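You operate a simulated robot arm through the tools that you are given. There is no shell and no other tool.

You are at the controls of a simulated robot arm. One attempt, no reset.

## Task
Slide the mould batten till its pointer reads 10 mm aft.
Fine: loosen both bracket nuts for it and tighten them after.

Only the result counts: the job must be done as asked and must still hold three seconds after the hand-in. Knocking over, shifting, dropping, spilling or breaking anything else fails it.

## Robot
A 7-joint arm with a two-finger parallel gripper, fixed in place. Base frame: the origin is at the foot of the arm, x ahead of it, y to its left, z up. Units: m, rad, N and s.
With the tool pointing down near the work surface it reaches from about 0.26 to 0.7 m from the base axis. Its first joint turns from -2.897 to 2.897 rad. Payload 1.57 kg.
The TCP is the grasp point between the finger pads, 0.03 m short of the fingertips. In the tool frame z runs along the fingers and y along their closing line. Largest opening 0.08 m; finger width 0.017, thickness 0.012; the body of the gripper, 0.04 by 0.082 m, starts 0.08 m behind the TCP.
Orientation is that of the tool frame in the base frame, as a unit quaternion [w, x, y, z]. With the fingers straight down and closing along the base's y, the tool's x points along the base's -x, its y along +y and its z along -z.

## Interface
- The arm moves only by the tool servo_tool. Its argument "commands" is one flat list of numbers, 7 for each row, row after row: the opening, from 0 (shut) to 1 (fully open), then the shift along the base's x, y, z in units of 50 mm (1.0 is 50 mm), then the turn, a rotation vector about the base's x, y, z in units of 4 degrees (1.0 is 4 degrees). In form: [gripper, tx, ty, tz, rx, ry, rz, gripper, tx, ty, tz, rx, ry, rz, ...]. A call has 1 to 20 rows; each row shifts and turns the commanded pose from where the row before left it. A call with a number of a shift or a turn outside -1 to 1 is refused whole. A row lasts 0.2 s, in which the tool goes at most 0.05 m and 0.15 rad; a call with a longer step from one row to the next is refused whole, and so is a gripper value outside its range. Where a pose cannot be reached the arm comes as near as it can. A force on the tool above 40 N (or 10 N above the force at the start of the call, whichever is more), or a blocked arm, ends the call early, and 0.2 s more pass. The fingers move at their own pace (about 0.072 m/s each) and stop on an object; they squeeze with about 40 N. The grip force told is the motor's: it shows also when the fingers shut on nothing. Time passes only in rows, and 0.2 s behind the last, so rows that do not move let the fingers close. It gives the time, the measured TCP pose, the force on the tool (base axes), the opening and the grip force at its end, in the units of the frame above (readings bear some noise), with the torque about the TCP (base axes, N m) and any sound that the robot's microphone picked up.
- Cameras (640 x 400 px; columns grow to the right, rows downward): "scene" is fixed at [0.22, -0.5008, 1.711]; the picture's right is [0.86, -0.52, 0.00], its down [-0.33, -0.54, -0.77] and it looks along [0.40, 0.66, -0.64] (base axes); focal length 332 px, centre (320, 200). "wrist" rides on the gripper at [0.072, -0.007, -0.122] in the tool frame; the picture's right is [0.09, 1.00, 0.00], its down [-0.84, 0.08, -0.54] and it looks along [-0.54, 0.05, 0.84] (tool axes); focal length 238 px, centre (320, 200). There is no depth. A picture from a camera that has moved, and an enlarged one, comes with that camera's place and axes in the base frame and with its lens.
- get_image(camera): a new picture of that camera. The clock stands still meanwhile.
- move_column(by): slides the trunk up (or, below 0, down) by that many m; the arm rides with it, the base frame stays. It gives what a move gives, with no picture.
- close_up(camera, box): a new picture of the part [left, top, right, bottom] of that camera's present view, enlarged. The clock stands still meanwhile.
- close_job(): hands the job in; it is judged then, once.

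Nothing tells you positions but the pictures and the camera data. Unless the task says otherwise, let go and move clear before handing in.

The tools are called after "Emit:" as a command line: name --argument value ..., lists and objects as JSON in quotes. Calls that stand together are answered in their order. servo_tool: Moves the arm, as the interface text tells. Its arguments: {"type":"object","properties":{"commands":{"type":"array","items":{"type":"number"}}},"required":["commands"]} The other tools are called the same way: move_column (by) slides the trunk up or down; get_image (camera) takes a picture; close_up (camera, box) takes an enlarged picture of a part of a camera's view; close_job () hands the job in.

At the start:

```text
time: 0.0
ee_pos: [0.4009, -0.071, 1.4166]
tool_rot: [0.0, -0.001, 1.0, 0.001]
force: [0.9, -0.5, -0.2]
wrist_torque: [0.0, 0.02, -0.02]
width: 0.0799
grip_force: 0.0
trunk travel left (down, up): [-0.425, 0.055]
```

scene: 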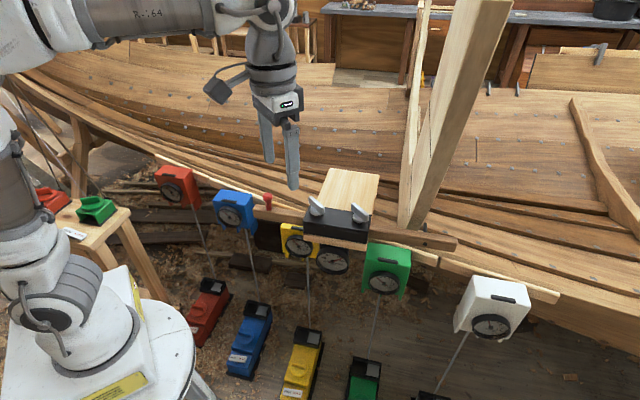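
wrist: 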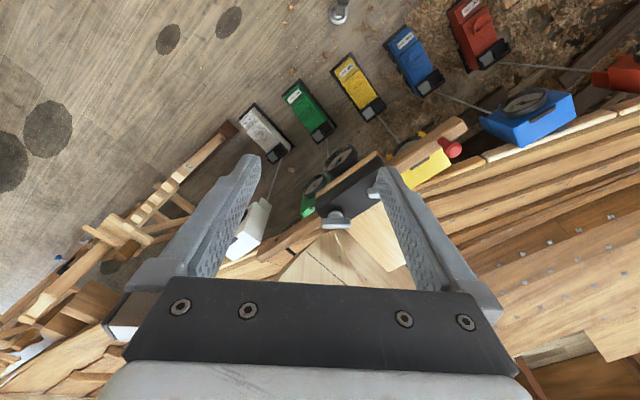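

I see a boat hull with several clamp-on gauges, and a black bracket with two wing nuts that holds a batten with a red knob. I'll look closer before moving.

Emit:
close_up --camera "scene" --box '[240, 150, 480, 300]'

Emit:
close_up --camera "scene" --box '[280, 180, 400, 255]'

Emit:
close_up --camera "wrist" --box '[240, 80, 480, 280]'

Emit:
close_up --camera "scene" --box '[140, 140, 380, 290]'

```text
2.67 times, centred on (360, 225) of scene
camera zoom: at [0.22, -0.5008, 1.711], right [0.86, -0.52, 0.0], down [-0.33, -0.54, -0.77], along [0.4, 0.66, -0.64], focal length 884 px, centre (213, 133)
```

zoom: 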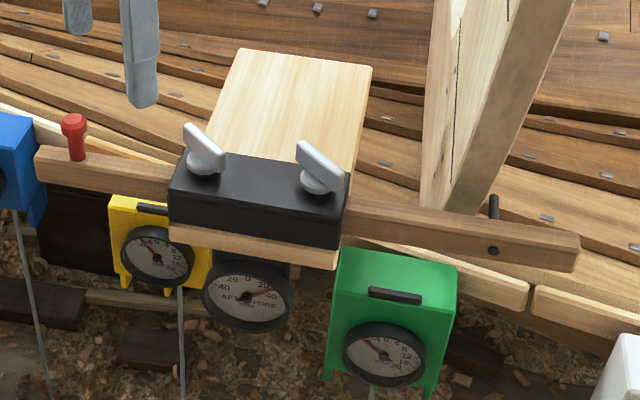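

```text
5.33 times, centred on (340, 218) of scene
camera zoom: at [0.22, -0.5008, 1.711], right [0.86, -0.52, 0.0], down [-0.33, -0.54, -0.77], along [0.4, 0.66, -0.64], focal length 1769 px, centre (213, 107)
```

zoom: 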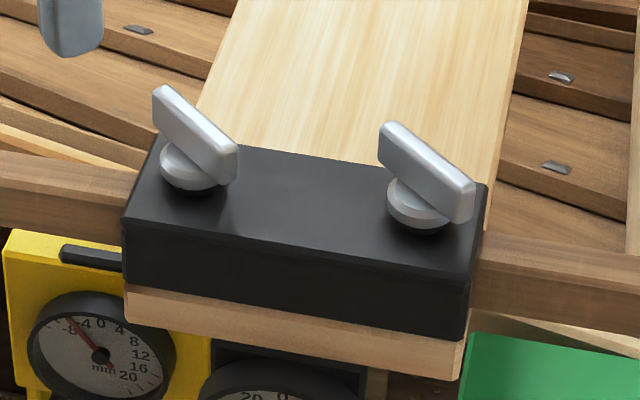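

```text
2.00 times, centred on (360, 180) of wrist
camera zoom: at [0.3282, -0.0784, 1.5393], right [-0.09, 1.0, 0.0], down [0.84, 0.08, 0.54], along [0.54, 0.05, -0.84], focal length 477 px, centre (240, 240)
```

zoom: 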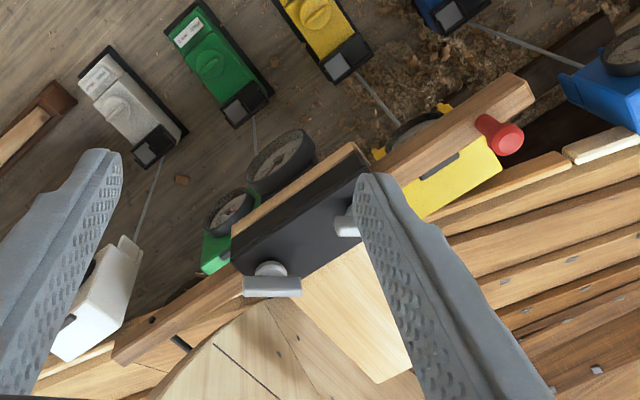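

```text
2.67 times, centred on (260, 215) of scene
camera zoom: at [0.22, -0.5008, 1.711], right [0.86, -0.52, 0.0], down [-0.33, -0.54, -0.77], along [0.4, 0.66, -0.64], focal length 884 px, centre (480, 160)
```

zoom: 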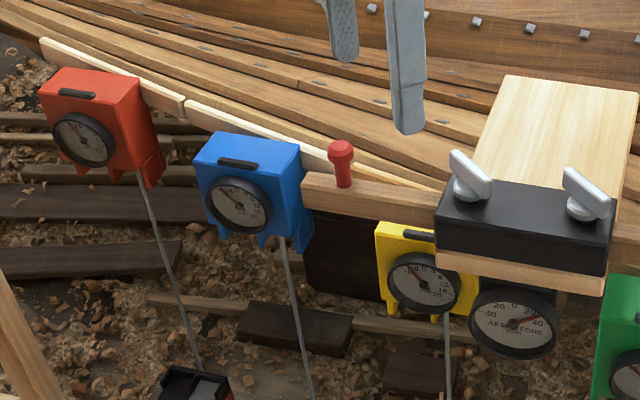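

The bracket carries a dial marked AFT/FORE, and I need its exact reading. I'll zoom in on it and on the nuts.

Emit:
close_up --camera "scene" --box '[312, 242, 352, 276]'

Emit:
close_up --camera "scene" --box '[300, 190, 380, 240]'

Emit:
close_up --camera "scene" --box '[250, 185, 310, 225]'

Emit:
close_up --camera "scene" --box '[400, 215, 480, 265]'

Emit:
close_up --camera "wrist" --box '[280, 180, 400, 255]'

```text
11.76 times, centred on (332, 259) of scene
camera zoom: at [0.22, -0.5008, 1.711], right [0.86, -0.52, 0.0], down [-0.33, -0.54, -0.77], along [0.4, 0.66, -0.64], focal length 3902 px, centre (179, -494)
```

zoom: 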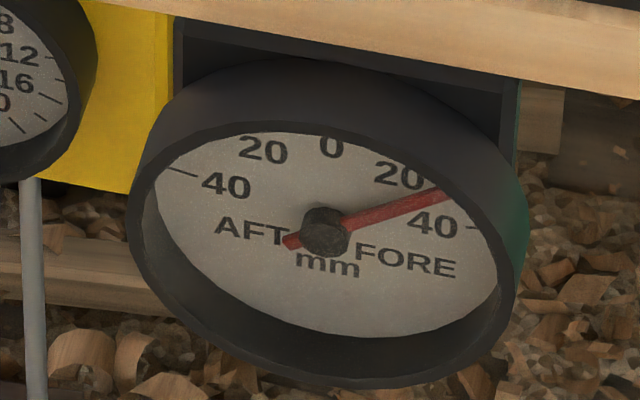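

```text
8.00 times, centred on (340, 215) of scene
camera zoom: at [0.22, -0.5008, 1.711], right [0.86, -0.52, 0.0], down [-0.33, -0.54, -0.77], along [0.4, 0.66, -0.64], focal length 2653 px, centre (160, 80)
```

zoom: 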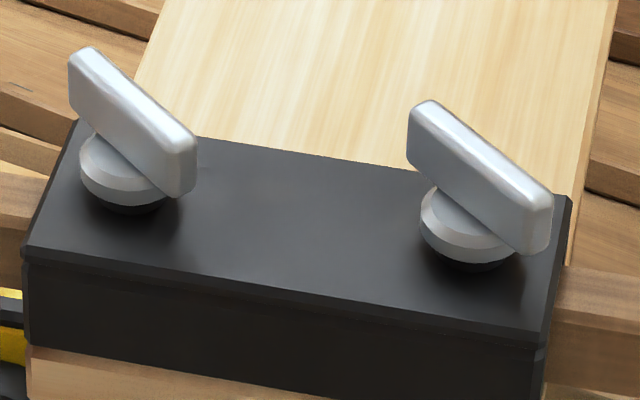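

```text
10.00 times, centred on (280, 205) of scene
camera zoom: at [0.22, -0.5008, 1.711], right [0.86, -0.52, 0.0], down [-0.33, -0.54, -0.77], along [0.4, 0.66, -0.64], focal length 3316 px, centre (720, 150)
```

zoom: 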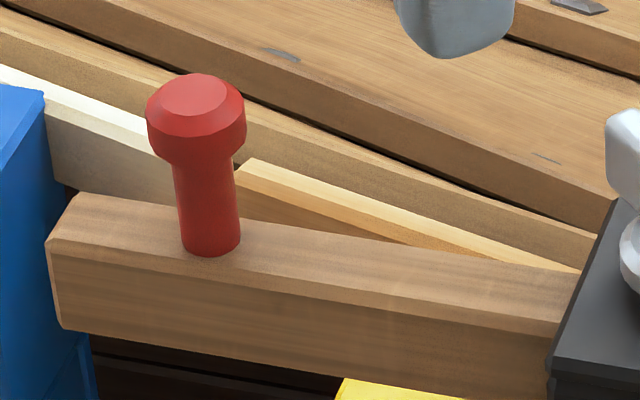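

```text
8.00 times, centred on (440, 240) of scene
camera zoom: at [0.22, -0.5008, 1.711], right [0.86, -0.52, 0.0], down [-0.33, -0.54, -0.77], along [0.4, 0.66, -0.64], focal length 2653 px, centre (-640, -120)
```

zoom: 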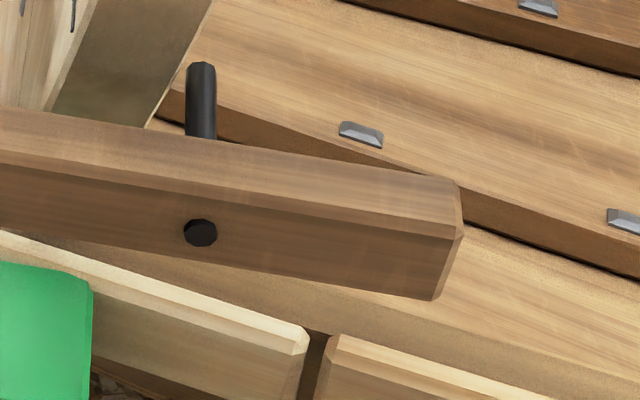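

```text
5.33 times, centred on (340, 218) of wrist
camera zoom: at [0.3282, -0.0784, 1.5393], right [-0.09, 1.0, 0.0], down [0.84, 0.08, 0.54], along [0.54, 0.05, -0.84], focal length 1271 px, centre (213, 107)
```

zoom: 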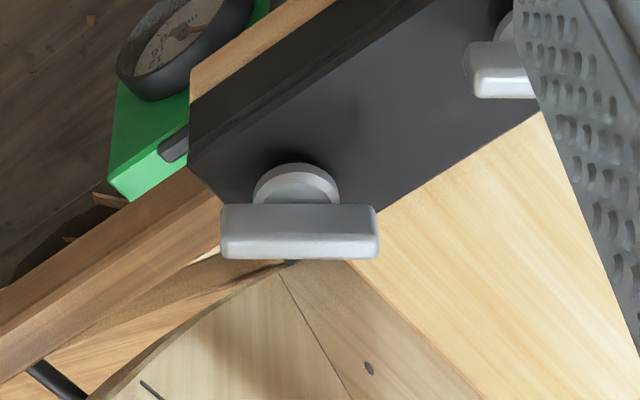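

The dial reads about 30 fore, and both wings lie roughly along base y, near (0.633, -0.016) and (0.552, 0.064) at z≈1.15. Next I'll check the upright post beside the right nut for clearance.

Emit:
close_up --camera "scene" --box '[360, 0, 560, 240]'

Emit:
servo_tool --commands '[1, 0.4, 0, 0, 0, 0, -1, 1, 0.4, 0, 0, 0, 0, -1, 1, 0.4, 0, 0, 0, 0, -1, 1, 0.4, 0, 0, 0, 0, -1, 1, 0, 0, 0, 0, 0, -1, 1, 0, 0, 0, 0, 0, -1, 1, 0, 0, 0, 0, 0, -1, 1, 0, 0, 0, 0, 0, -1, 1, 0, 0, 0, 0, 0, -1, 1, 0, 0, 0, 0, 0, -1, 1, 0, 0, 0, 0, 0, -1, 1, 0, 0, 0, 0, 0, -1]'

Emit:
get_image --camera "wrist"

Emit:
get_image --camera "scene"

```text
1.67 times, centred on (460, 120) of scene
camera zoom: at [0.22, -0.5008, 1.711], right [0.86, -0.52, 0.0], down [-0.33, -0.54, -0.77], along [0.4, 0.66, -0.64], focal length 553 px, centre (87, 333)
```

zoom: 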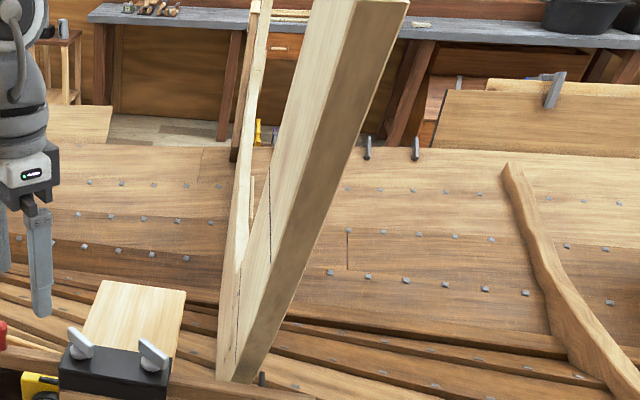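

```text
time: 2.6
ee_pos: [0.4817, -0.0725, 1.4189]
tool_rot: [0.0, 0.407, 0.914, 0.0]
force: [0.1, -0.1, -0.3]
wrist_torque: [-0.02, 0.0, 0.0]
width: 0.0803
grip_force: 0.1
trunk travel left (down, up): [-0.425, 0.055]
```

```text
taken
camera wrist: at [0.427, -0.0229, 1.5394], right [0.68, 0.73, 0.0], down [0.62, -0.57, 0.54], along [0.4, -0.37, -0.84], focal length 238 px, centre (320, 200)
```

wrist: 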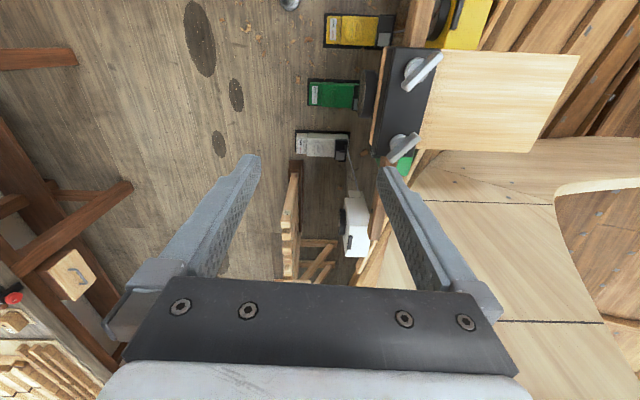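

```text
taken
```

scene: 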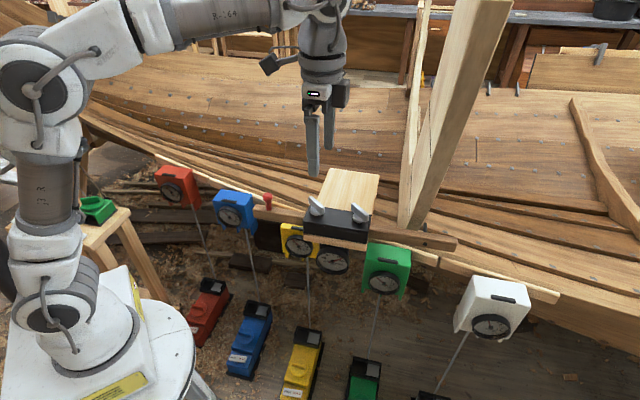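

The mould face beside the right nut is about 0.11 m away along the batten, so there is room to work with the camera on the hull side. I'm moving above the right nut with the fingers closing along x.

Emit:
servo_tool --commands '[1, 0.275, 0.1027, -0.218, 0, 0, -0.955, 1, 0.275, 0.1027, -0.218, 0, 0, -0.955, 1, 0.275, 0.1027, -0.218, 0, 0, -0.955, 1, 0.275, 0.1027, -0.218, 0, 0, -0.955, 1, 0.275, 0.1027, -0.218, 0, 0, -0.955, 1, 0.275, 0.1027, -0.218, 0, 0, -0.955, 1, 0.275, 0.1027, -0.218, 0, 0, -0.955, 1, 0.275, 0.1027, -0.218, 0, 0, -0.955, 1, 0.275, 0.1027, -0.218, 0, 0, -0.955, 1, 0.275, 0.1027, -0.218, 0, 0, -0.955, 1, 0.275, 0.1027, -0.218, 0, 0, -0.955, 1, 0, 0, 0, 0, 0, 0]'

Emit:
get_image --camera "wrist"

Emit:
get_image --camera "scene"

```text
time: 5.2
ee_pos: [0.6298, -0.0159, 1.2971]
tool_rot: [-0.001, 0.708, 0.706, 0.0]
force: [-0.2, 0.0, 0.4]
wrist_torque: [0.01, 0.01, 0.0]
width: 0.0798
grip_force: 0.1
trunk travel left (down, up): [-0.425, 0.055]
```

```text
taken
camera wrist: at [0.6235, 0.0561, 1.4194], right [1.0, 0.09, 0.0], down [0.08, -0.84, 0.54], along [0.05, -0.54, -0.84], focal length 238 px, centre (320, 200)
```

wrist: 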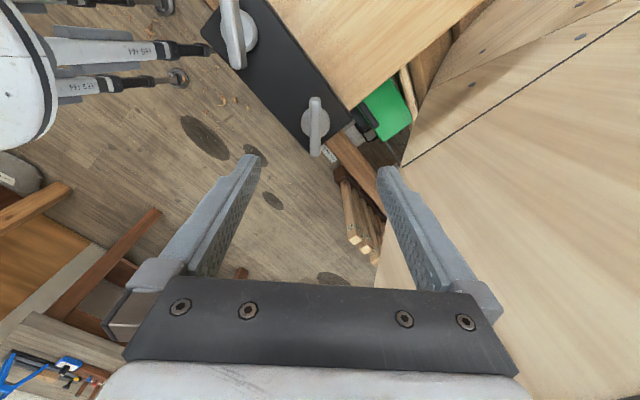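

```text
taken
```

scene: 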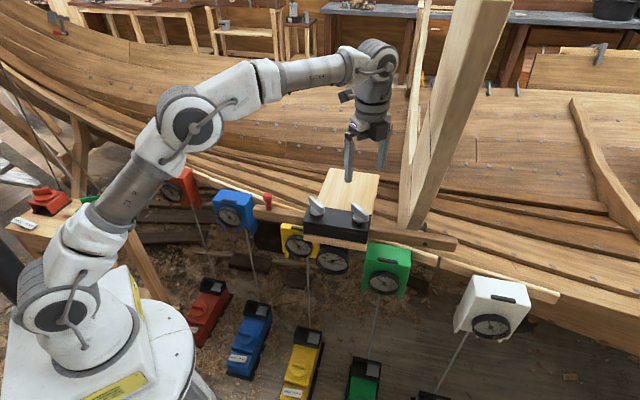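

I'm above the right nut and the mould plane is about 77 mm from the nut axis, so clearance is enough. I'll measure both wings precisely now.

Emit:
close_up --camera "wrist" --box '[190, 0, 370, 180]'

Emit:
close_up --camera "wrist" --box '[280, 80, 360, 170]'

```text
2.22 times, centred on (280, 90) of wrist
camera zoom: at [0.6235, 0.0561, 1.4194], right [1.0, 0.09, 0.0], down [0.08, -0.84, 0.54], along [0.05, -0.54, -0.84], focal length 530 px, centre (409, 444)
```

zoom: 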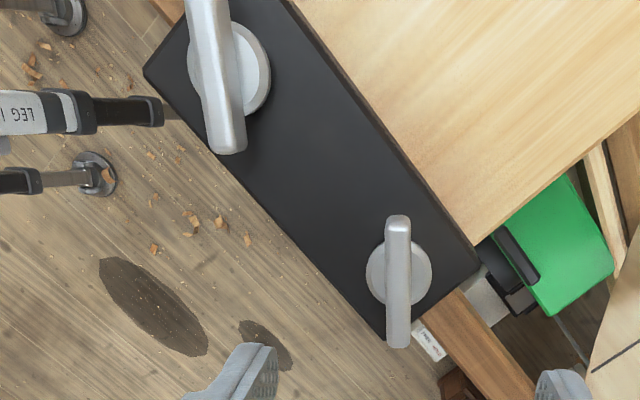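

```text
4.44 times, centred on (320, 125) of wrist
camera zoom: at [0.6235, 0.0561, 1.4194], right [1.0, 0.09, 0.0], down [0.08, -0.84, 0.54], along [0.05, -0.54, -0.84], focal length 1059 px, centre (320, 533)
```

zoom: 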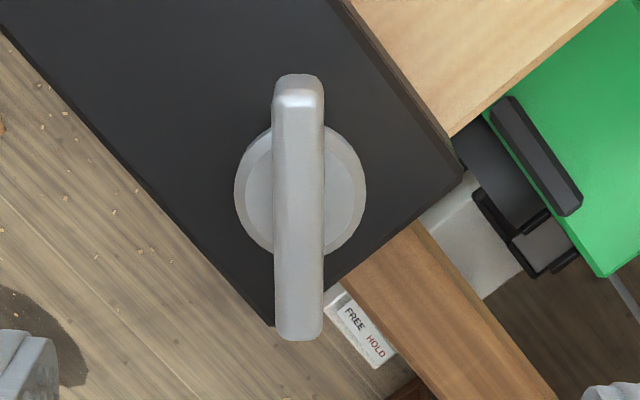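

The right nut's axis comes out at about (0.625, -0.020), with its wing turned about 5° from y. I'm lining up and descending part way to check.

Emit:
servo_tool --commands '[1, -0.096, -0.08, -0.3, 0, 0, 0.6, 1, 0, 0, -0.4, 0, 0, 0.6, 1, 0, 0, -0.4, 0, 0, 0, 1, 0, 0, -0.4, 0, 0, 0, 1, 0, 0, 0, 0, 0, 0]'

Emit:
get_image --camera "wrist"

Emit:
close_up --camera "scene" --box '[290, 120, 450, 240]'

```text
time: 6.4
ee_pos: [0.6272, -0.0204, 1.222]
tool_rot: [0.0, 0.677, 0.736, 0.001]
force: [0.1, 0.3, -0.3]
wrist_torque: [-0.01, 0.0, -0.03]
width: 0.08
grip_force: 0.1
trunk travel left (down, up): [-0.425, 0.055]
```

```text
taken
camera wrist: at [0.614, 0.0508, 1.3435], right [0.98, 0.18, 0.0], down [0.15, -0.83, 0.54], along [0.1, -0.53, -0.84], focal length 238 px, centre (320, 200)
```

wrist: 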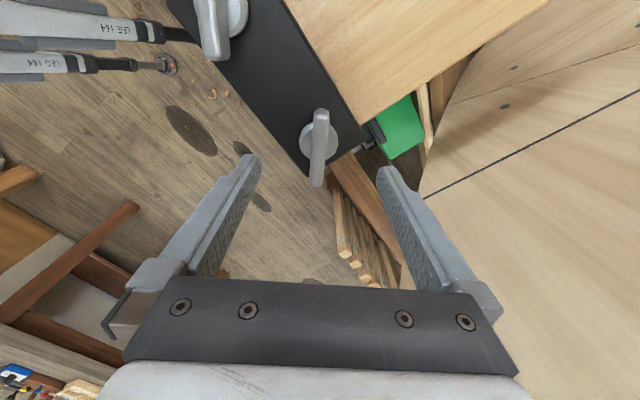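

```text
3.33 times, centred on (370, 180) of scene
camera zoom: at [0.22, -0.5008, 1.711], right [0.86, -0.52, 0.0], down [-0.33, -0.54, -0.77], along [0.4, 0.66, -0.64], focal length 1105 px, centre (153, 267)
```

zoom: 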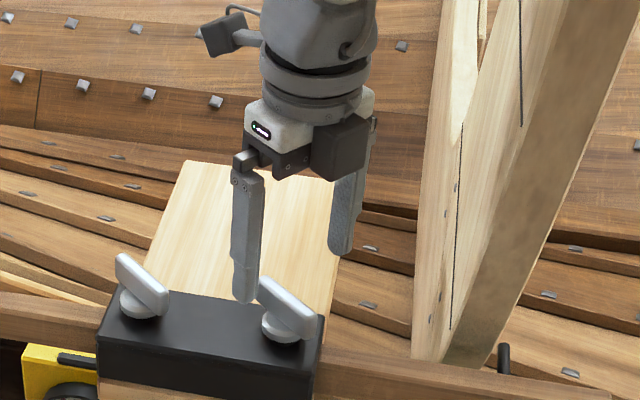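

The wing sits centred between the fingers and lined up with them. I'm descending to straddle it.

Emit:
servo_tool --commands '[1, -0.03, 0, -0.4, 0, 0, 0, 1, 0, 0, -0.4, 0, 0, 0, 1, 0, 0, -0.2, 0, 0, 0, 1, 0, 0, 0, 0, 0, 0]'

Emit:
get_image --camera "wrist"

Emit:
close_up --camera "scene" --box '[290, 140, 430, 250]'

```text
time: 7.4
ee_pos: [0.6255, -0.0205, 1.1736]
tool_rot: [0.0, 0.677, 0.736, 0.0]
force: [-0.2, 0.3, 0.5]
wrist_torque: [0.0, 0.01, 0.01]
width: 0.08
grip_force: 0.1
trunk travel left (down, up): [-0.425, 0.055]
```

```text
taken
camera wrist: at [0.6117, 0.0519, 1.2948], right [0.98, 0.17, 0.0], down [0.15, -0.83, 0.54], along [0.09, -0.53, -0.84], focal length 238 px, centre (320, 200)
```

wrist: 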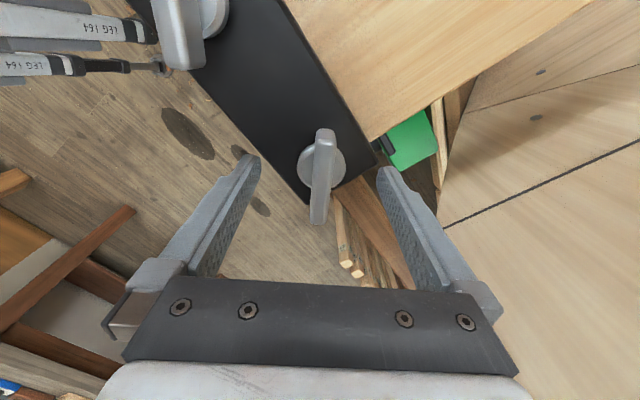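

```text
3.64 times, centred on (360, 195) of scene
camera zoom: at [0.22, -0.5008, 1.711], right [0.86, -0.52, 0.0], down [-0.33, -0.54, -0.77], along [0.4, 0.66, -0.64], focal length 1206 px, centre (174, 218)
```

zoom: 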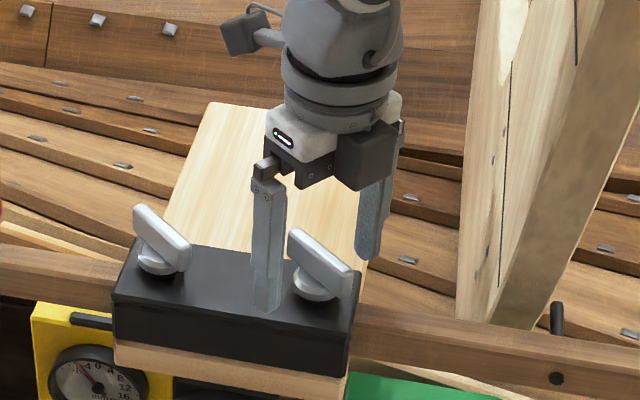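

The wing is between the pads, so I'll go 4 mm lower and close on it.

Emit:
servo_tool --commands '[1, 0, 0, -0.08, 0, 0, 0, 0, 0, 0, 0, 0, 0, 0, 0, 0, 0, 0, 0, 0, 0, 0, 0, 0, 0, 0, 0, 0, 0, 0, 0, 0, 0, 0]'

Emit:
close_up --camera "wrist" --box '[220, 100, 420, 280]'

```text
refused: commands must hold 7 numbers for each row
```

```text
2.22 times, centred on (320, 190) of wrist
camera zoom: at [0.6117, 0.0519, 1.2948], right [0.98, 0.17, 0.0], down [0.15, -0.83, 0.54], along [0.09, -0.53, -0.84], focal length 530 px, centre (320, 222)
```

zoom: 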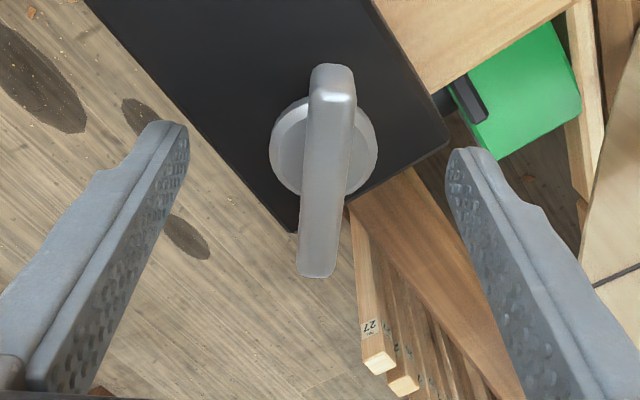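

The row count was off, so I'm resending the same small descent and close.

Emit:
servo_tool --commands '[1, 0, 0, -0.08, 0, 0, 0, 0, 0, 0, 0, 0, 0, 0, 0, 0, 0, 0, 0, 0, 0, 0, 0, 0, 0, 0, 0, 0, 0, 0, 0, 0, 0, 0, 0]'

Emit:
close_up --camera "wrist" --box '[220, 100, 420, 280]'

```text
time: 8.6
ee_pos: [0.6267, -0.0201, 1.1692]
tool_rot: [0.0, 0.677, 0.736, 0.001]
force: [5.1, 0.8, -0.5]
wrist_torque: [0.0, -0.31, 0.02]
width: 0.0334
grip_force: 41.2
trunk travel left (down, up): [-0.425, 0.055]
```

```text
2.22 times, centred on (320, 190) of wrist
camera zoom: at [0.6124, 0.0519, 1.2905], right [0.98, 0.18, 0.0], down [0.15, -0.83, 0.54], along [0.1, -0.53, -0.84], focal length 530 px, centre (320, 222)
```

zoom: 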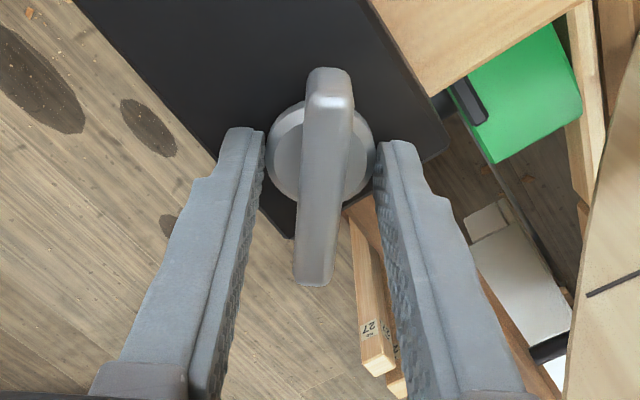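

The fingers closed on the round collar (33 mm wide), so the tips are too low. I'll open, rise about 10 mm and close on the wing.

Emit:
servo_tool --commands '[0.6, 0, 0, 0, 0, 0, 0, 0.6, 0, 0, 0, 0, 0, 0, 0.6, 0.02, 0, 0.2, 0, 0, 0, 0.6, 0, 0, 0, 0, 0, 0, 0, 0, 0, 0, 0, 0, 0, 0, 0, 0, 0, 0, 0, 0, 0, 0, 0, 0, 0, 0]'

Emit:
close_up --camera "wrist" --box '[220, 100, 420, 280]'

Emit:
close_up --camera "scene" --box '[310, 170, 410, 240]'

```text
refused: commands must hold 7 numbers for each row
```

```text
2.22 times, centred on (320, 190) of wrist
camera zoom: at [0.6124, 0.0519, 1.2905], right [0.98, 0.18, 0.0], down [0.15, -0.83, 0.54], along [0.1, -0.53, -0.84], focal length 530 px, centre (320, 222)
```

zoom: 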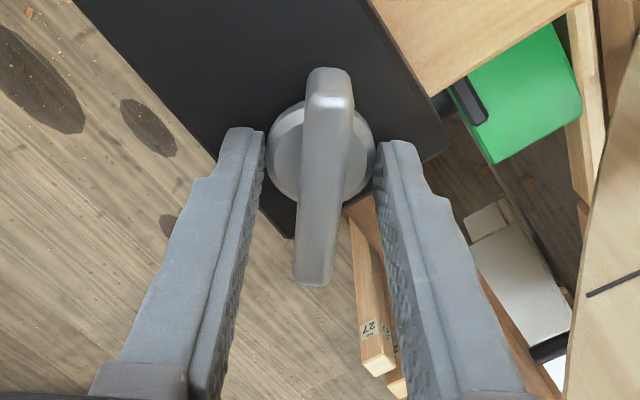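

```text
5.71 times, centred on (360, 205) of scene
camera zoom: at [0.22, -0.5008, 1.711], right [0.86, -0.52, 0.0], down [-0.33, -0.54, -0.77], along [0.4, 0.66, -0.64], focal length 1895 px, centre (91, 171)
```

zoom: 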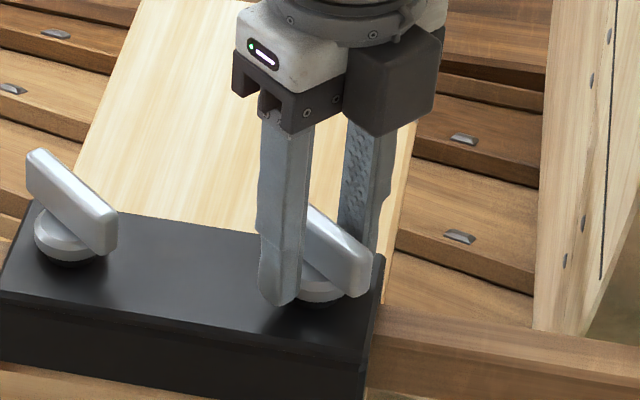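

Still holding the collar; I'm sending the open, rise and re-close again with correct rows.

Emit:
servo_tool --commands '[0.6, 0, 0, 0, 0, 0, 0, 0.6, 0, 0, 0, 0, 0, 0, 0.6, 0.02, 0, 0.2, 0, 0, 0, 0.6, 0, 0, 0, 0, 0, 0, 0, 0, 0, 0, 0, 0, 0, 0, 0, 0, 0, 0, 0, 0, 0, 0, 0, 0, 0, 0, 0, 0, 0, 0, 0, 0, 0, 0]'

Emit:
close_up --camera "wrist" --box '[220, 100, 420, 280]'

Emit:
close_up --camera "scene" --box '[310, 170, 410, 240]'

```text
time: 10.4
ee_pos: [0.6263, -0.02, 1.1788]
tool_rot: [0.0, 0.677, 0.736, 0.001]
force: [-5.6, -1.4, -0.6]
wrist_torque: [0.05, 0.03, 0.15]
width: 0.0121
grip_force: 29.7
trunk travel left (down, up): [-0.425, 0.055]
```

```text
2.22 times, centred on (320, 190) of wrist
camera zoom: at [0.6127, 0.0513, 1.3007], right [0.98, 0.18, 0.0], down [0.15, -0.83, 0.54], along [0.09, -0.53, -0.84], focal length 530 px, centre (320, 222)
```

zoom: 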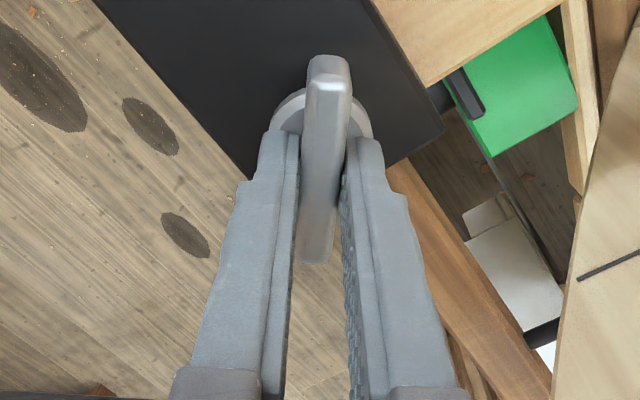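

```text
5.71 times, centred on (360, 205) of scene
camera zoom: at [0.22, -0.5008, 1.711], right [0.86, -0.52, 0.0], down [-0.33, -0.54, -0.77], along [0.4, 0.66, -0.64], focal length 1895 px, centre (91, 171)
```

zoom: 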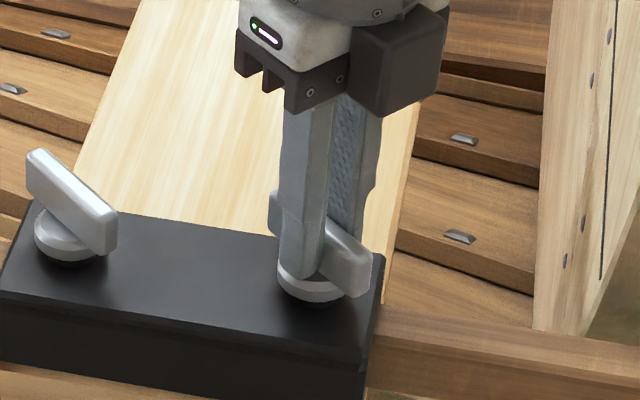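

I've got the wing (12 mm). Now I'll turn it counter-clockwise in small steps and watch the torque and sound.

Emit:
servo_tool --commands '[0, 0, 0, 0, 0, 0, 1, 0, 0, 0, 0, 0, 0, 1, 0, 0, 0, 0, 0, 0, 1, 0, 0, 0, 0, 0, 0, 1]'

Emit:
close_up --camera "scene" --box '[310, 170, 410, 240]'

Emit:
close_up --camera "wrist" --box '[220, 100, 420, 280]'

```text
time: 11.4
ee_pos: [0.6255, -0.0207, 1.1784]
tool_rot: [-0.001, 0.567, 0.824, -0.001]
force: [-11.3, 0.2, -3.9]
wrist_torque: [-0.21, 0.05, 0.02]
width: 0.012
grip_force: 28.5
trunk travel left (down, up): [-0.425, 0.055]
```

```text
5.71 times, centred on (360, 205) of scene
camera zoom: at [0.22, -0.5008, 1.711], right [0.86, -0.52, 0.0], down [-0.33, -0.54, -0.77], along [0.4, 0.66, -0.64], focal length 1895 px, centre (91, 171)
```

zoom: 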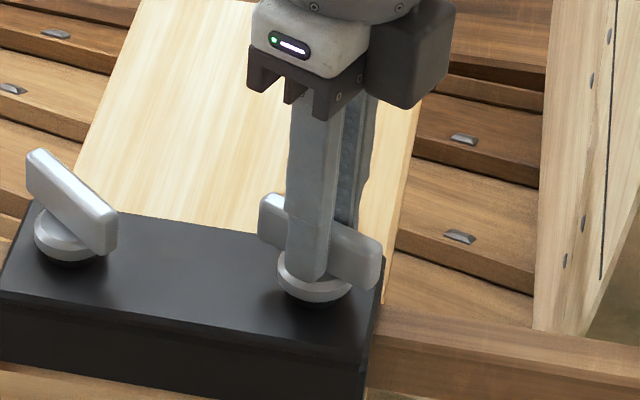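

```text
2.22 times, centred on (320, 190) of wrist
camera zoom: at [0.594, 0.0451, 1.3007], right [0.9, 0.44, 0.0], down [0.37, -0.75, 0.54], along [0.24, -0.49, -0.84], focal length 530 px, centre (320, 222)
```

zoom: 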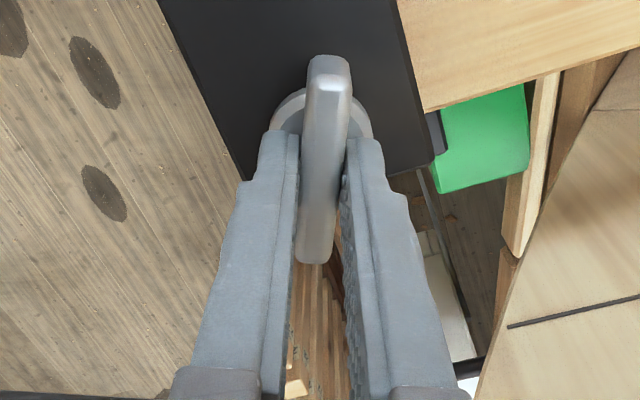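

The nut turns freely counter-clockwise and the sideways force is growing slightly, so I'll ease x back and keep turning.

Emit:
servo_tool --commands '[0, -0.02, 0, 0, 0, 0, 1, 0, -0.02, 0, 0.01, 0, 0, 1, 0, 0, 0, 0, 0, 0, 1, 0, 0, 0, 0, 0, 0, 1, 0, 0, 0, 0, 0, 0, 1, 0, 0, 0, 0, 0, 0, 1]'

Emit:
close_up --camera "scene" --box '[310, 170, 410, 240]'

Emit:
close_up --camera "scene" --box '[312, 242, 352, 276]'

```text
time: 12.8
ee_pos: [0.6267, -0.0194, 1.1794]
tool_rot: [0.0, 0.383, 0.924, -0.001]
force: [6.3, 0.1, -5.2]
wrist_torque: [0.23, 0.05, -0.03]
width: 0.0118
grip_force: 29.4
trunk travel left (down, up): [-0.425, 0.055]
```

```text
5.71 times, centred on (360, 205) of scene
camera zoom: at [0.22, -0.5008, 1.711], right [0.86, -0.52, 0.0], down [-0.33, -0.54, -0.77], along [0.4, 0.66, -0.64], focal length 1895 px, centre (91, 171)
```

zoom: 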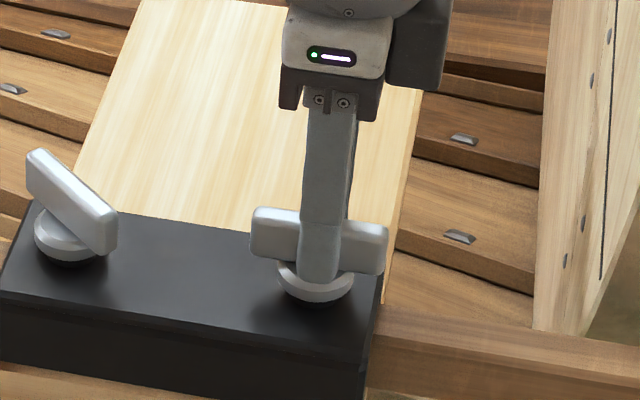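

```text
11.76 times, centred on (332, 259) of scene
camera zoom: at [0.22, -0.5008, 1.711], right [0.86, -0.52, 0.0], down [-0.33, -0.54, -0.77], along [0.4, 0.66, -0.64], focal length 3902 px, centre (179, -494)
```

zoom: 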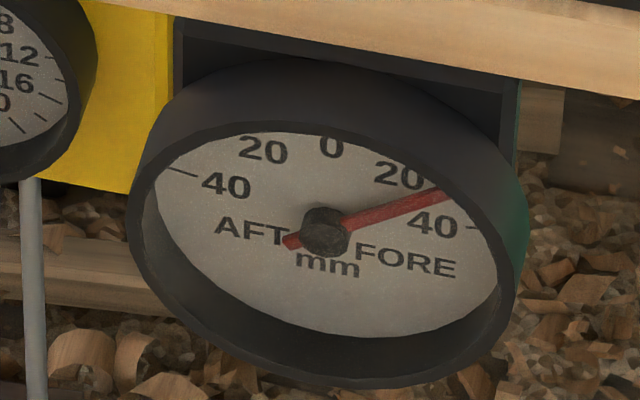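

The nut is now about 40° loose with low torque. I'll continue the turn.

Emit:
servo_tool --commands '[0, 0.015, 0, 0, 0, 0, 1, 0, 0.01, 0, 0.01, 0, 0, 1, 0, 0, 0, 0, 0, 0, 1, 0, 0, 0, 0, 0, 0, 1, 0, 0, 0, 0, 0, 0, 1, 0, 0, 0, 0.01, 0, 0, 1]'

Emit:
close_up --camera "scene" --box '[310, 170, 410, 240]'

```text
time: 14.2
ee_pos: [0.6281, -0.0193, 1.1788]
tool_rot: [-0.001, 0.183, 0.983, 0.0]
force: [0.6, 3.3, -9.9]
wrist_torque: [-0.15, -0.85, 0.04]
width: 0.0119
grip_force: 29.4
trunk travel left (down, up): [-0.425, 0.055]
```

```text
5.71 times, centred on (360, 205) of scene
camera zoom: at [0.22, -0.5008, 1.711], right [0.86, -0.52, 0.0], down [-0.33, -0.54, -0.77], along [0.4, 0.66, -0.64], focal length 1895 px, centre (91, 171)
```

zoom: 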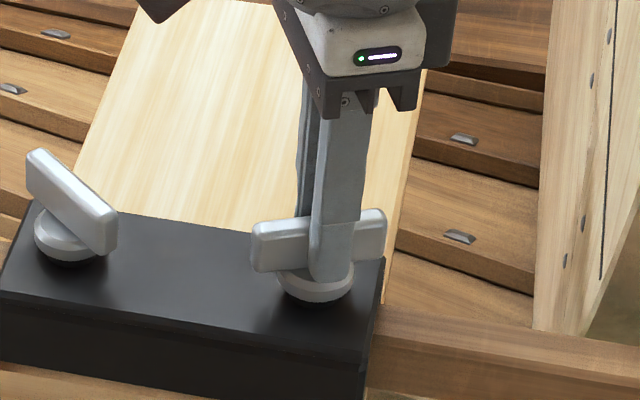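

The wing is following, about 64° loose. The nut isn't rising, so I'll undo my small upward commands and continue.

Emit:
servo_tool --commands '[0, 0, 0, -0.02, 0, 0, 1, 0, 0, 0, -0.015, 0, 0, 1, 0, 0, 0, 0, 0, 0, 1, 0, 0, 0, 0, 0, 0, 1, 0, 0, 0, 0, 0, 0, 1, 0, 0, 0, 0, 0, 0, 1]'

Emit:
close_up --camera "scene" --box '[310, 170, 410, 240]'

Emit:
get_image --camera "wrist"

```text
time: 15.6
ee_pos: [0.6272, -0.0185, 1.1785]
tool_rot: [0.002, -0.025, 1.0, 0.0]
force: [5.0, 6.2, 4.1]
wrist_torque: [0.07, 0.04, -0.03]
width: 0.0119
grip_force: 29.7
trunk travel left (down, up): [-0.425, 0.055]
```

```text
5.71 times, centred on (360, 205) of scene
camera zoom: at [0.22, -0.5008, 1.711], right [0.86, -0.52, 0.0], down [-0.33, -0.54, -0.77], along [0.4, 0.66, -0.64], focal length 1895 px, centre (91, 171)
```

zoom: 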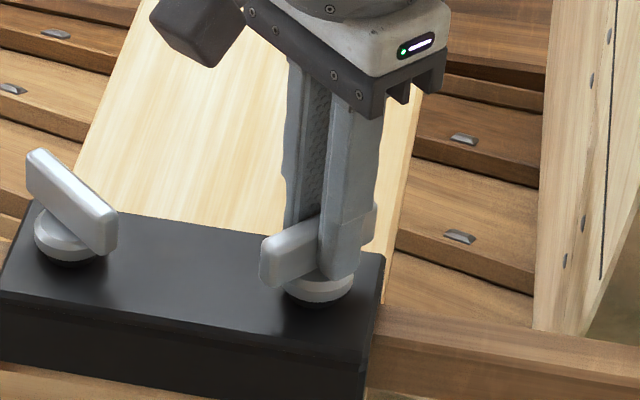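

```text
taken
camera wrist: at [0.5549, -0.0286, 1.3006], right [-0.14, 0.99, 0.0], down [0.83, 0.12, 0.54], along [0.54, 0.08, -0.84], focal length 238 px, centre (320, 200)
```

wrist: 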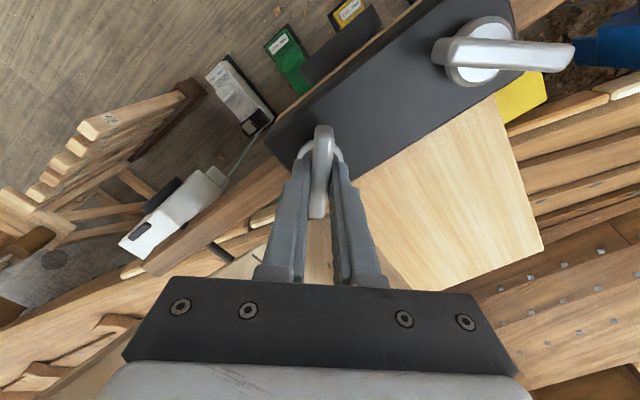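

The right nut is turned about 88° loose. I'm releasing, rising and moving over the left nut while rotating back.

Emit:
servo_tool --commands '[0.7, 0, 0, 0, 0, 0, 0, 0.7, 0, 0, 0, 0, 0, 0, 0.7, 0, 0, 0, 0, 0, 0, 0.7, 0, 0, 0.5, 0, 0, 0, 0.7, 0, 0, 0.5, 0, 0, 0, 0.7, 0, 0, 0.5, 0, 0, 0, 1, 0, 0, 0, 0, 0, 0]'

Emit:
servo_tool --commands '[1, -0.08, 0.082, 0, 0, 0, -1, 1, -0.08, 0.082, 0, 0, 0, -1, 1, -0.08, 0.082, 0, 0, 0, -1, 1, -0.08, 0.082, 0, 0, 0, -1, 1, -0.08, 0.082, 0, 0, 0, -1, 1, -0.08, 0.082, 0, 0, 0, -1, 1, -0.08, 0.082, 0, 0, 0, -1, 1, -0.08, 0.082, 0, 0, 0, -1, 1, -0.08, 0.082, 0, 0, 0, -1, 1, -0.08, 0.082, 0, 0, 0, -1, 1, -0.08, 0.082, 0, 0, 0, -1, 1, -0.08, 0.082, 0, 0, 0, -1, 1, -0.08, 0.082, 0, 0, 0, -1, 1, -0.08, 0.082, 0, 0, 0, -1, 1, -0.08, 0.082, 0, 0, 0, -1, 1, -0.08, 0.082, 0, 0, 0, -1, 1, -0.08, 0.082, 0, 0, 0, -1, 1, -0.08, 0.082, 0, 0, 0, -1, 1, -0.08, 0.082, 0, 0, 0, -1, 1, -0.08, 0.082, 0, 0, 0, -1]'

Emit:
get_image --camera "wrist"

Emit:
get_image --camera "scene"

```text
time: 17.2
ee_pos: [0.6264, -0.0204, 1.2544]
tool_rot: [0.0, -0.025, 1.0, 0.0]
force: [0.1, 0.3, 0.2]
wrist_torque: [-0.02, 0.01, 0.02]
width: 0.0801
grip_force: 0.1
trunk travel left (down, up): [-0.425, 0.055]
```

```text
time: 21.4
ee_pos: [0.5466, 0.0619, 1.2531]
tool_rot: [0.0, 0.624, 0.782, 0.0]
force: [-0.3, -1.3, 0.3]
wrist_torque: [-0.03, -0.01, -0.01]
width: 0.0799
grip_force: 0.0
trunk travel left (down, up): [-0.425, 0.055]
```

```text
taken
camera wrist: at [0.5237, 0.1308, 1.3751], right [0.95, 0.31, 0.0], down [0.26, -0.8, 0.54], along [0.17, -0.52, -0.84], focal length 238 px, centre (320, 200)
```

wrist: 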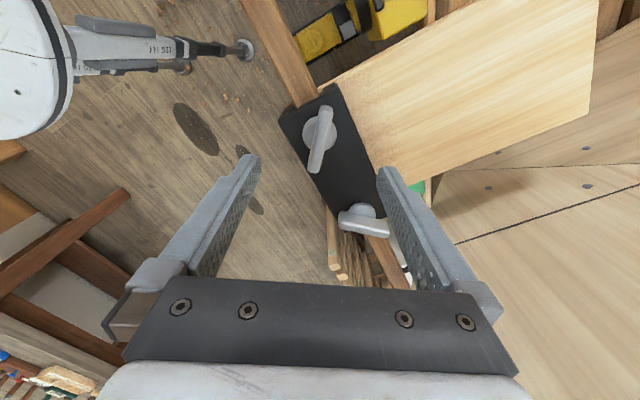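

```text
taken
```

scene: 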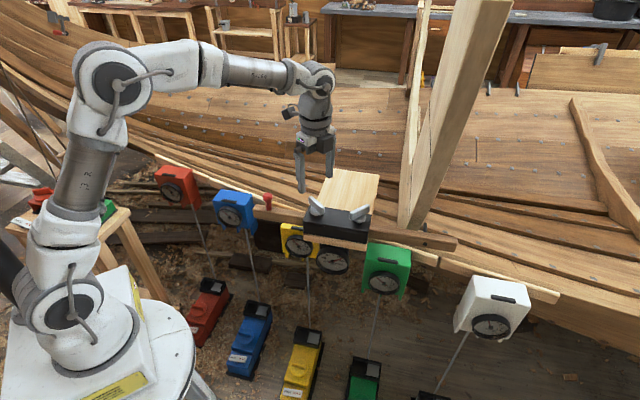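

Emit:
close_up --camera "wrist" --box '[260, 70, 400, 250]'

```text
2.22 times, centred on (330, 160) of wrist
camera zoom: at [0.5237, 0.1308, 1.3751], right [0.95, 0.31, 0.0], down [0.26, -0.8, 0.54], along [0.17, -0.52, -0.84], focal length 530 px, centre (298, 289)
```

zoom: 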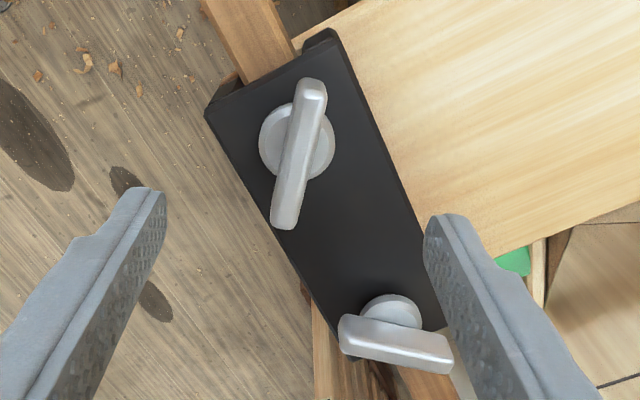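

The left nut's axis is near (0.548, 0.059), with its wing about 5° from y. I'm aligning and descending to the grip height that worked before.

Emit:
servo_tool --commands '[1, 0.028, -0.06, 0, 0, 0, -1, 1, 0, 0, -0.4, 0, 0, -1, 1, 0, 0, -0.4, 0, 0, 0, 1, 0, 0, -0.4, 0, 0, 0, 1, 0, 0, -0.28, 0, 0, 0, 1, 0, 0, 0, 0, 0, 0]'

Emit:
close_up --camera "wrist" --box '[220, 100, 420, 280]'

Emit:
close_up --camera "scene" --box '[270, 160, 370, 230]'

```text
time: 22.8
ee_pos: [0.5482, 0.0592, 1.18]
tool_rot: [0.0, 0.677, 0.736, 0.0]
force: [0.1, -0.3, 0.1]
wrist_torque: [0.0, 0.05, -0.02]
width: 0.0801
grip_force: 0.1
trunk travel left (down, up): [-0.425, 0.055]
```

```text
2.22 times, centred on (320, 190) of wrist
camera zoom: at [0.5345, 0.1308, 1.3015], right [0.98, 0.17, 0.0], down [0.15, -0.83, 0.54], along [0.09, -0.53, -0.84], focal length 530 px, centre (320, 222)
```

zoom: 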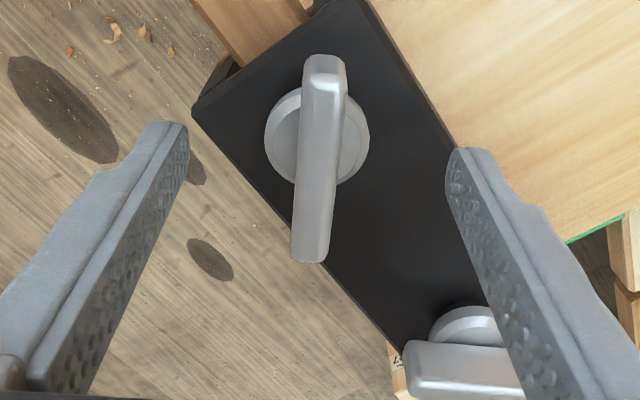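

```text
5.71 times, centred on (320, 195) of scene
camera zoom: at [0.22, -0.5008, 1.711], right [0.86, -0.52, 0.0], down [-0.33, -0.54, -0.77], along [0.4, 0.66, -0.64], focal length 1895 px, centre (320, 229)
```

zoom: 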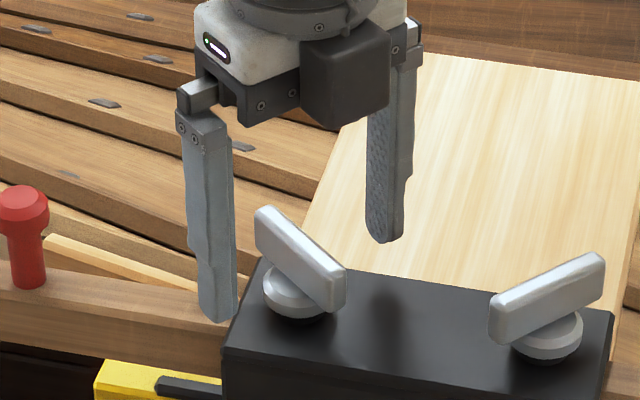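

The alignment looks good, with the nut about 1.5 mm to -x. I'll shift and close.

Emit:
servo_tool --commands '[1, -0.025, 0, -0.01, 0, 0, 0, 0, 0, 0, 0, 0, 0, 0, 0, 0, 0, 0, 0, 0, 0, 0, 0, 0, 0, 0, 0, 0, 0, 0, 0, 0, 0, 0, 0, 0, 0, 0, 0, 0, 0, 0]'

Emit:
close_up --camera "wrist" --box '[220, 100, 420, 280]'

```text
time: 24.2
ee_pos: [0.5474, 0.0583, 1.1792]
tool_rot: [0.0, 0.676, 0.737, 0.0]
force: [-0.6, -0.7, -0.3]
wrist_torque: [0.03, 0.02, 0.11]
width: 0.0119
grip_force: 29.2
trunk travel left (down, up): [-0.425, 0.055]
```

```text
2.22 times, centred on (320, 190) of wrist
camera zoom: at [0.5334, 0.1311, 1.3012], right [0.98, 0.18, 0.0], down [0.15, -0.83, 0.54], along [0.09, -0.53, -0.84], focal length 530 px, centre (320, 222)
```

zoom: 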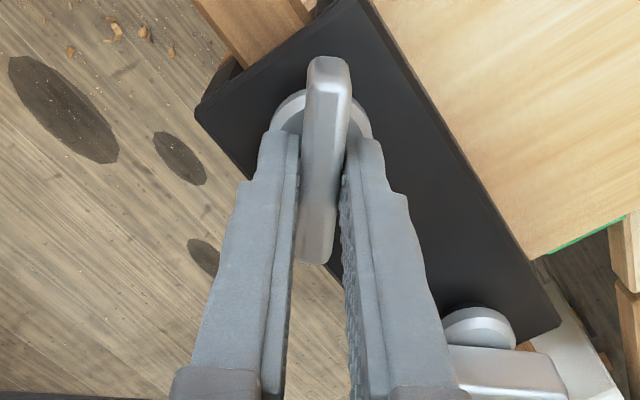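

The left wing is gripped cleanly with little side force. Turning it counter-clockwise.

Emit:
servo_tool --commands '[0, 0, 0, 0, 0, 0, 1, 0, 0, 0, 0, 0, 0, 1, 0, 0, 0, 0, 0, 0, 1, 0, 0, 0, 0, 0, 0, 1, 0, 0, 0, 0, 0, 0, 1, 0, 0, 0, 0, 0, 0, 1, 0, 0, 0, 0, 0, 0, 1, 0, 0, 0, 0, 0, 0, 1, 0, 0, 0, 0, 0, 0, 1, 0, 0, 0, 0, 0, 0, 1, 0, 0, 0, 0, 0, 0, 1]'

Emit:
close_up --camera "scene" --box '[270, 160, 370, 230]'

```text
time: 26.6
ee_pos: [0.5476, 0.0594, 1.1797]
tool_rot: [0.0, 0.351, 0.936, 0.001]
force: [8.4, 6.4, 15.9]
wrist_torque: [0.3, 0.48, 0.0]
width: 0.012
grip_force: 29.4
trunk travel left (down, up): [-0.425, 0.055]
```

```text
5.71 times, centred on (320, 195) of scene
camera zoom: at [0.22, -0.5008, 1.711], right [0.86, -0.52, 0.0], down [-0.33, -0.54, -0.77], along [0.4, 0.66, -0.64], focal length 1895 px, centre (320, 229)
```

zoom: 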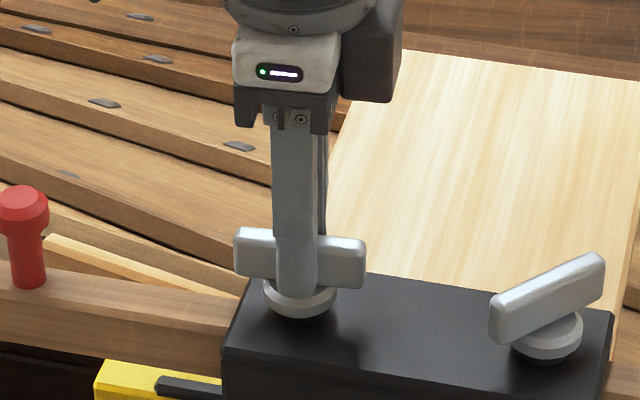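

It's turning, with some upward push building up. I'll raise slightly and continue.

Emit:
servo_tool --commands '[0, 0.01, 0.01, 0.02, 0, 0, 1, 0, 0, 0, 0, 0, 0, 1, 0, 0, 0, 0, 0, 0, 1, 0, 0, 0, 0, 0, 0, 1, 0, 0, 0, 0, 0, 0, 1, 0, 0, 0, 0, 0, 0, 1, 0, 0, 0, 0, 0, 0, 1, 0, 0, 0, 0, 0, 0, 1, 0, 0, 0, 0, 0, 0, 1, 0, 0, 0, 0, 0, 0, 1, 0, 0, 0, 0, 0, 0, 1]'

Emit:
close_up --camera "scene" --box '[270, 160, 370, 230]'

Emit:
close_up --camera "scene" --box '[312, 242, 352, 276]'

```text
time: 29.0
ee_pos: [0.5476, 0.0595, 1.18]
tool_rot: [0.0, -0.024, 1.0, 0.0]
force: [3.5, 6.4, 0.3]
wrist_torque: [0.21, 0.11, 0.02]
width: 0.0119
grip_force: 29.1
trunk travel left (down, up): [-0.425, 0.055]
```

```text
5.71 times, centred on (320, 195) of scene
camera zoom: at [0.22, -0.5008, 1.711], right [0.86, -0.52, 0.0], down [-0.33, -0.54, -0.77], along [0.4, 0.66, -0.64], focal length 1895 px, centre (320, 229)
```

zoom: 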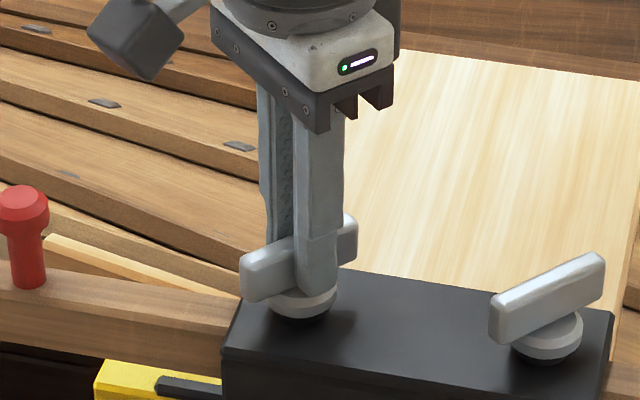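

```text
11.76 times, centred on (332, 259) of scene
camera zoom: at [0.22, -0.5008, 1.711], right [0.86, -0.52, 0.0], down [-0.33, -0.54, -0.77], along [0.4, 0.66, -0.64], focal length 3902 px, centre (179, -494)
```

zoom: 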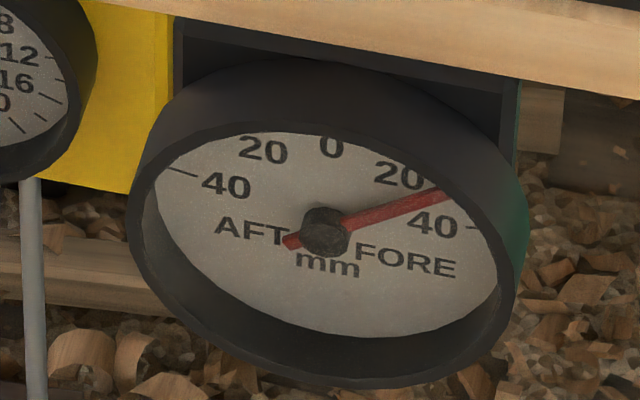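

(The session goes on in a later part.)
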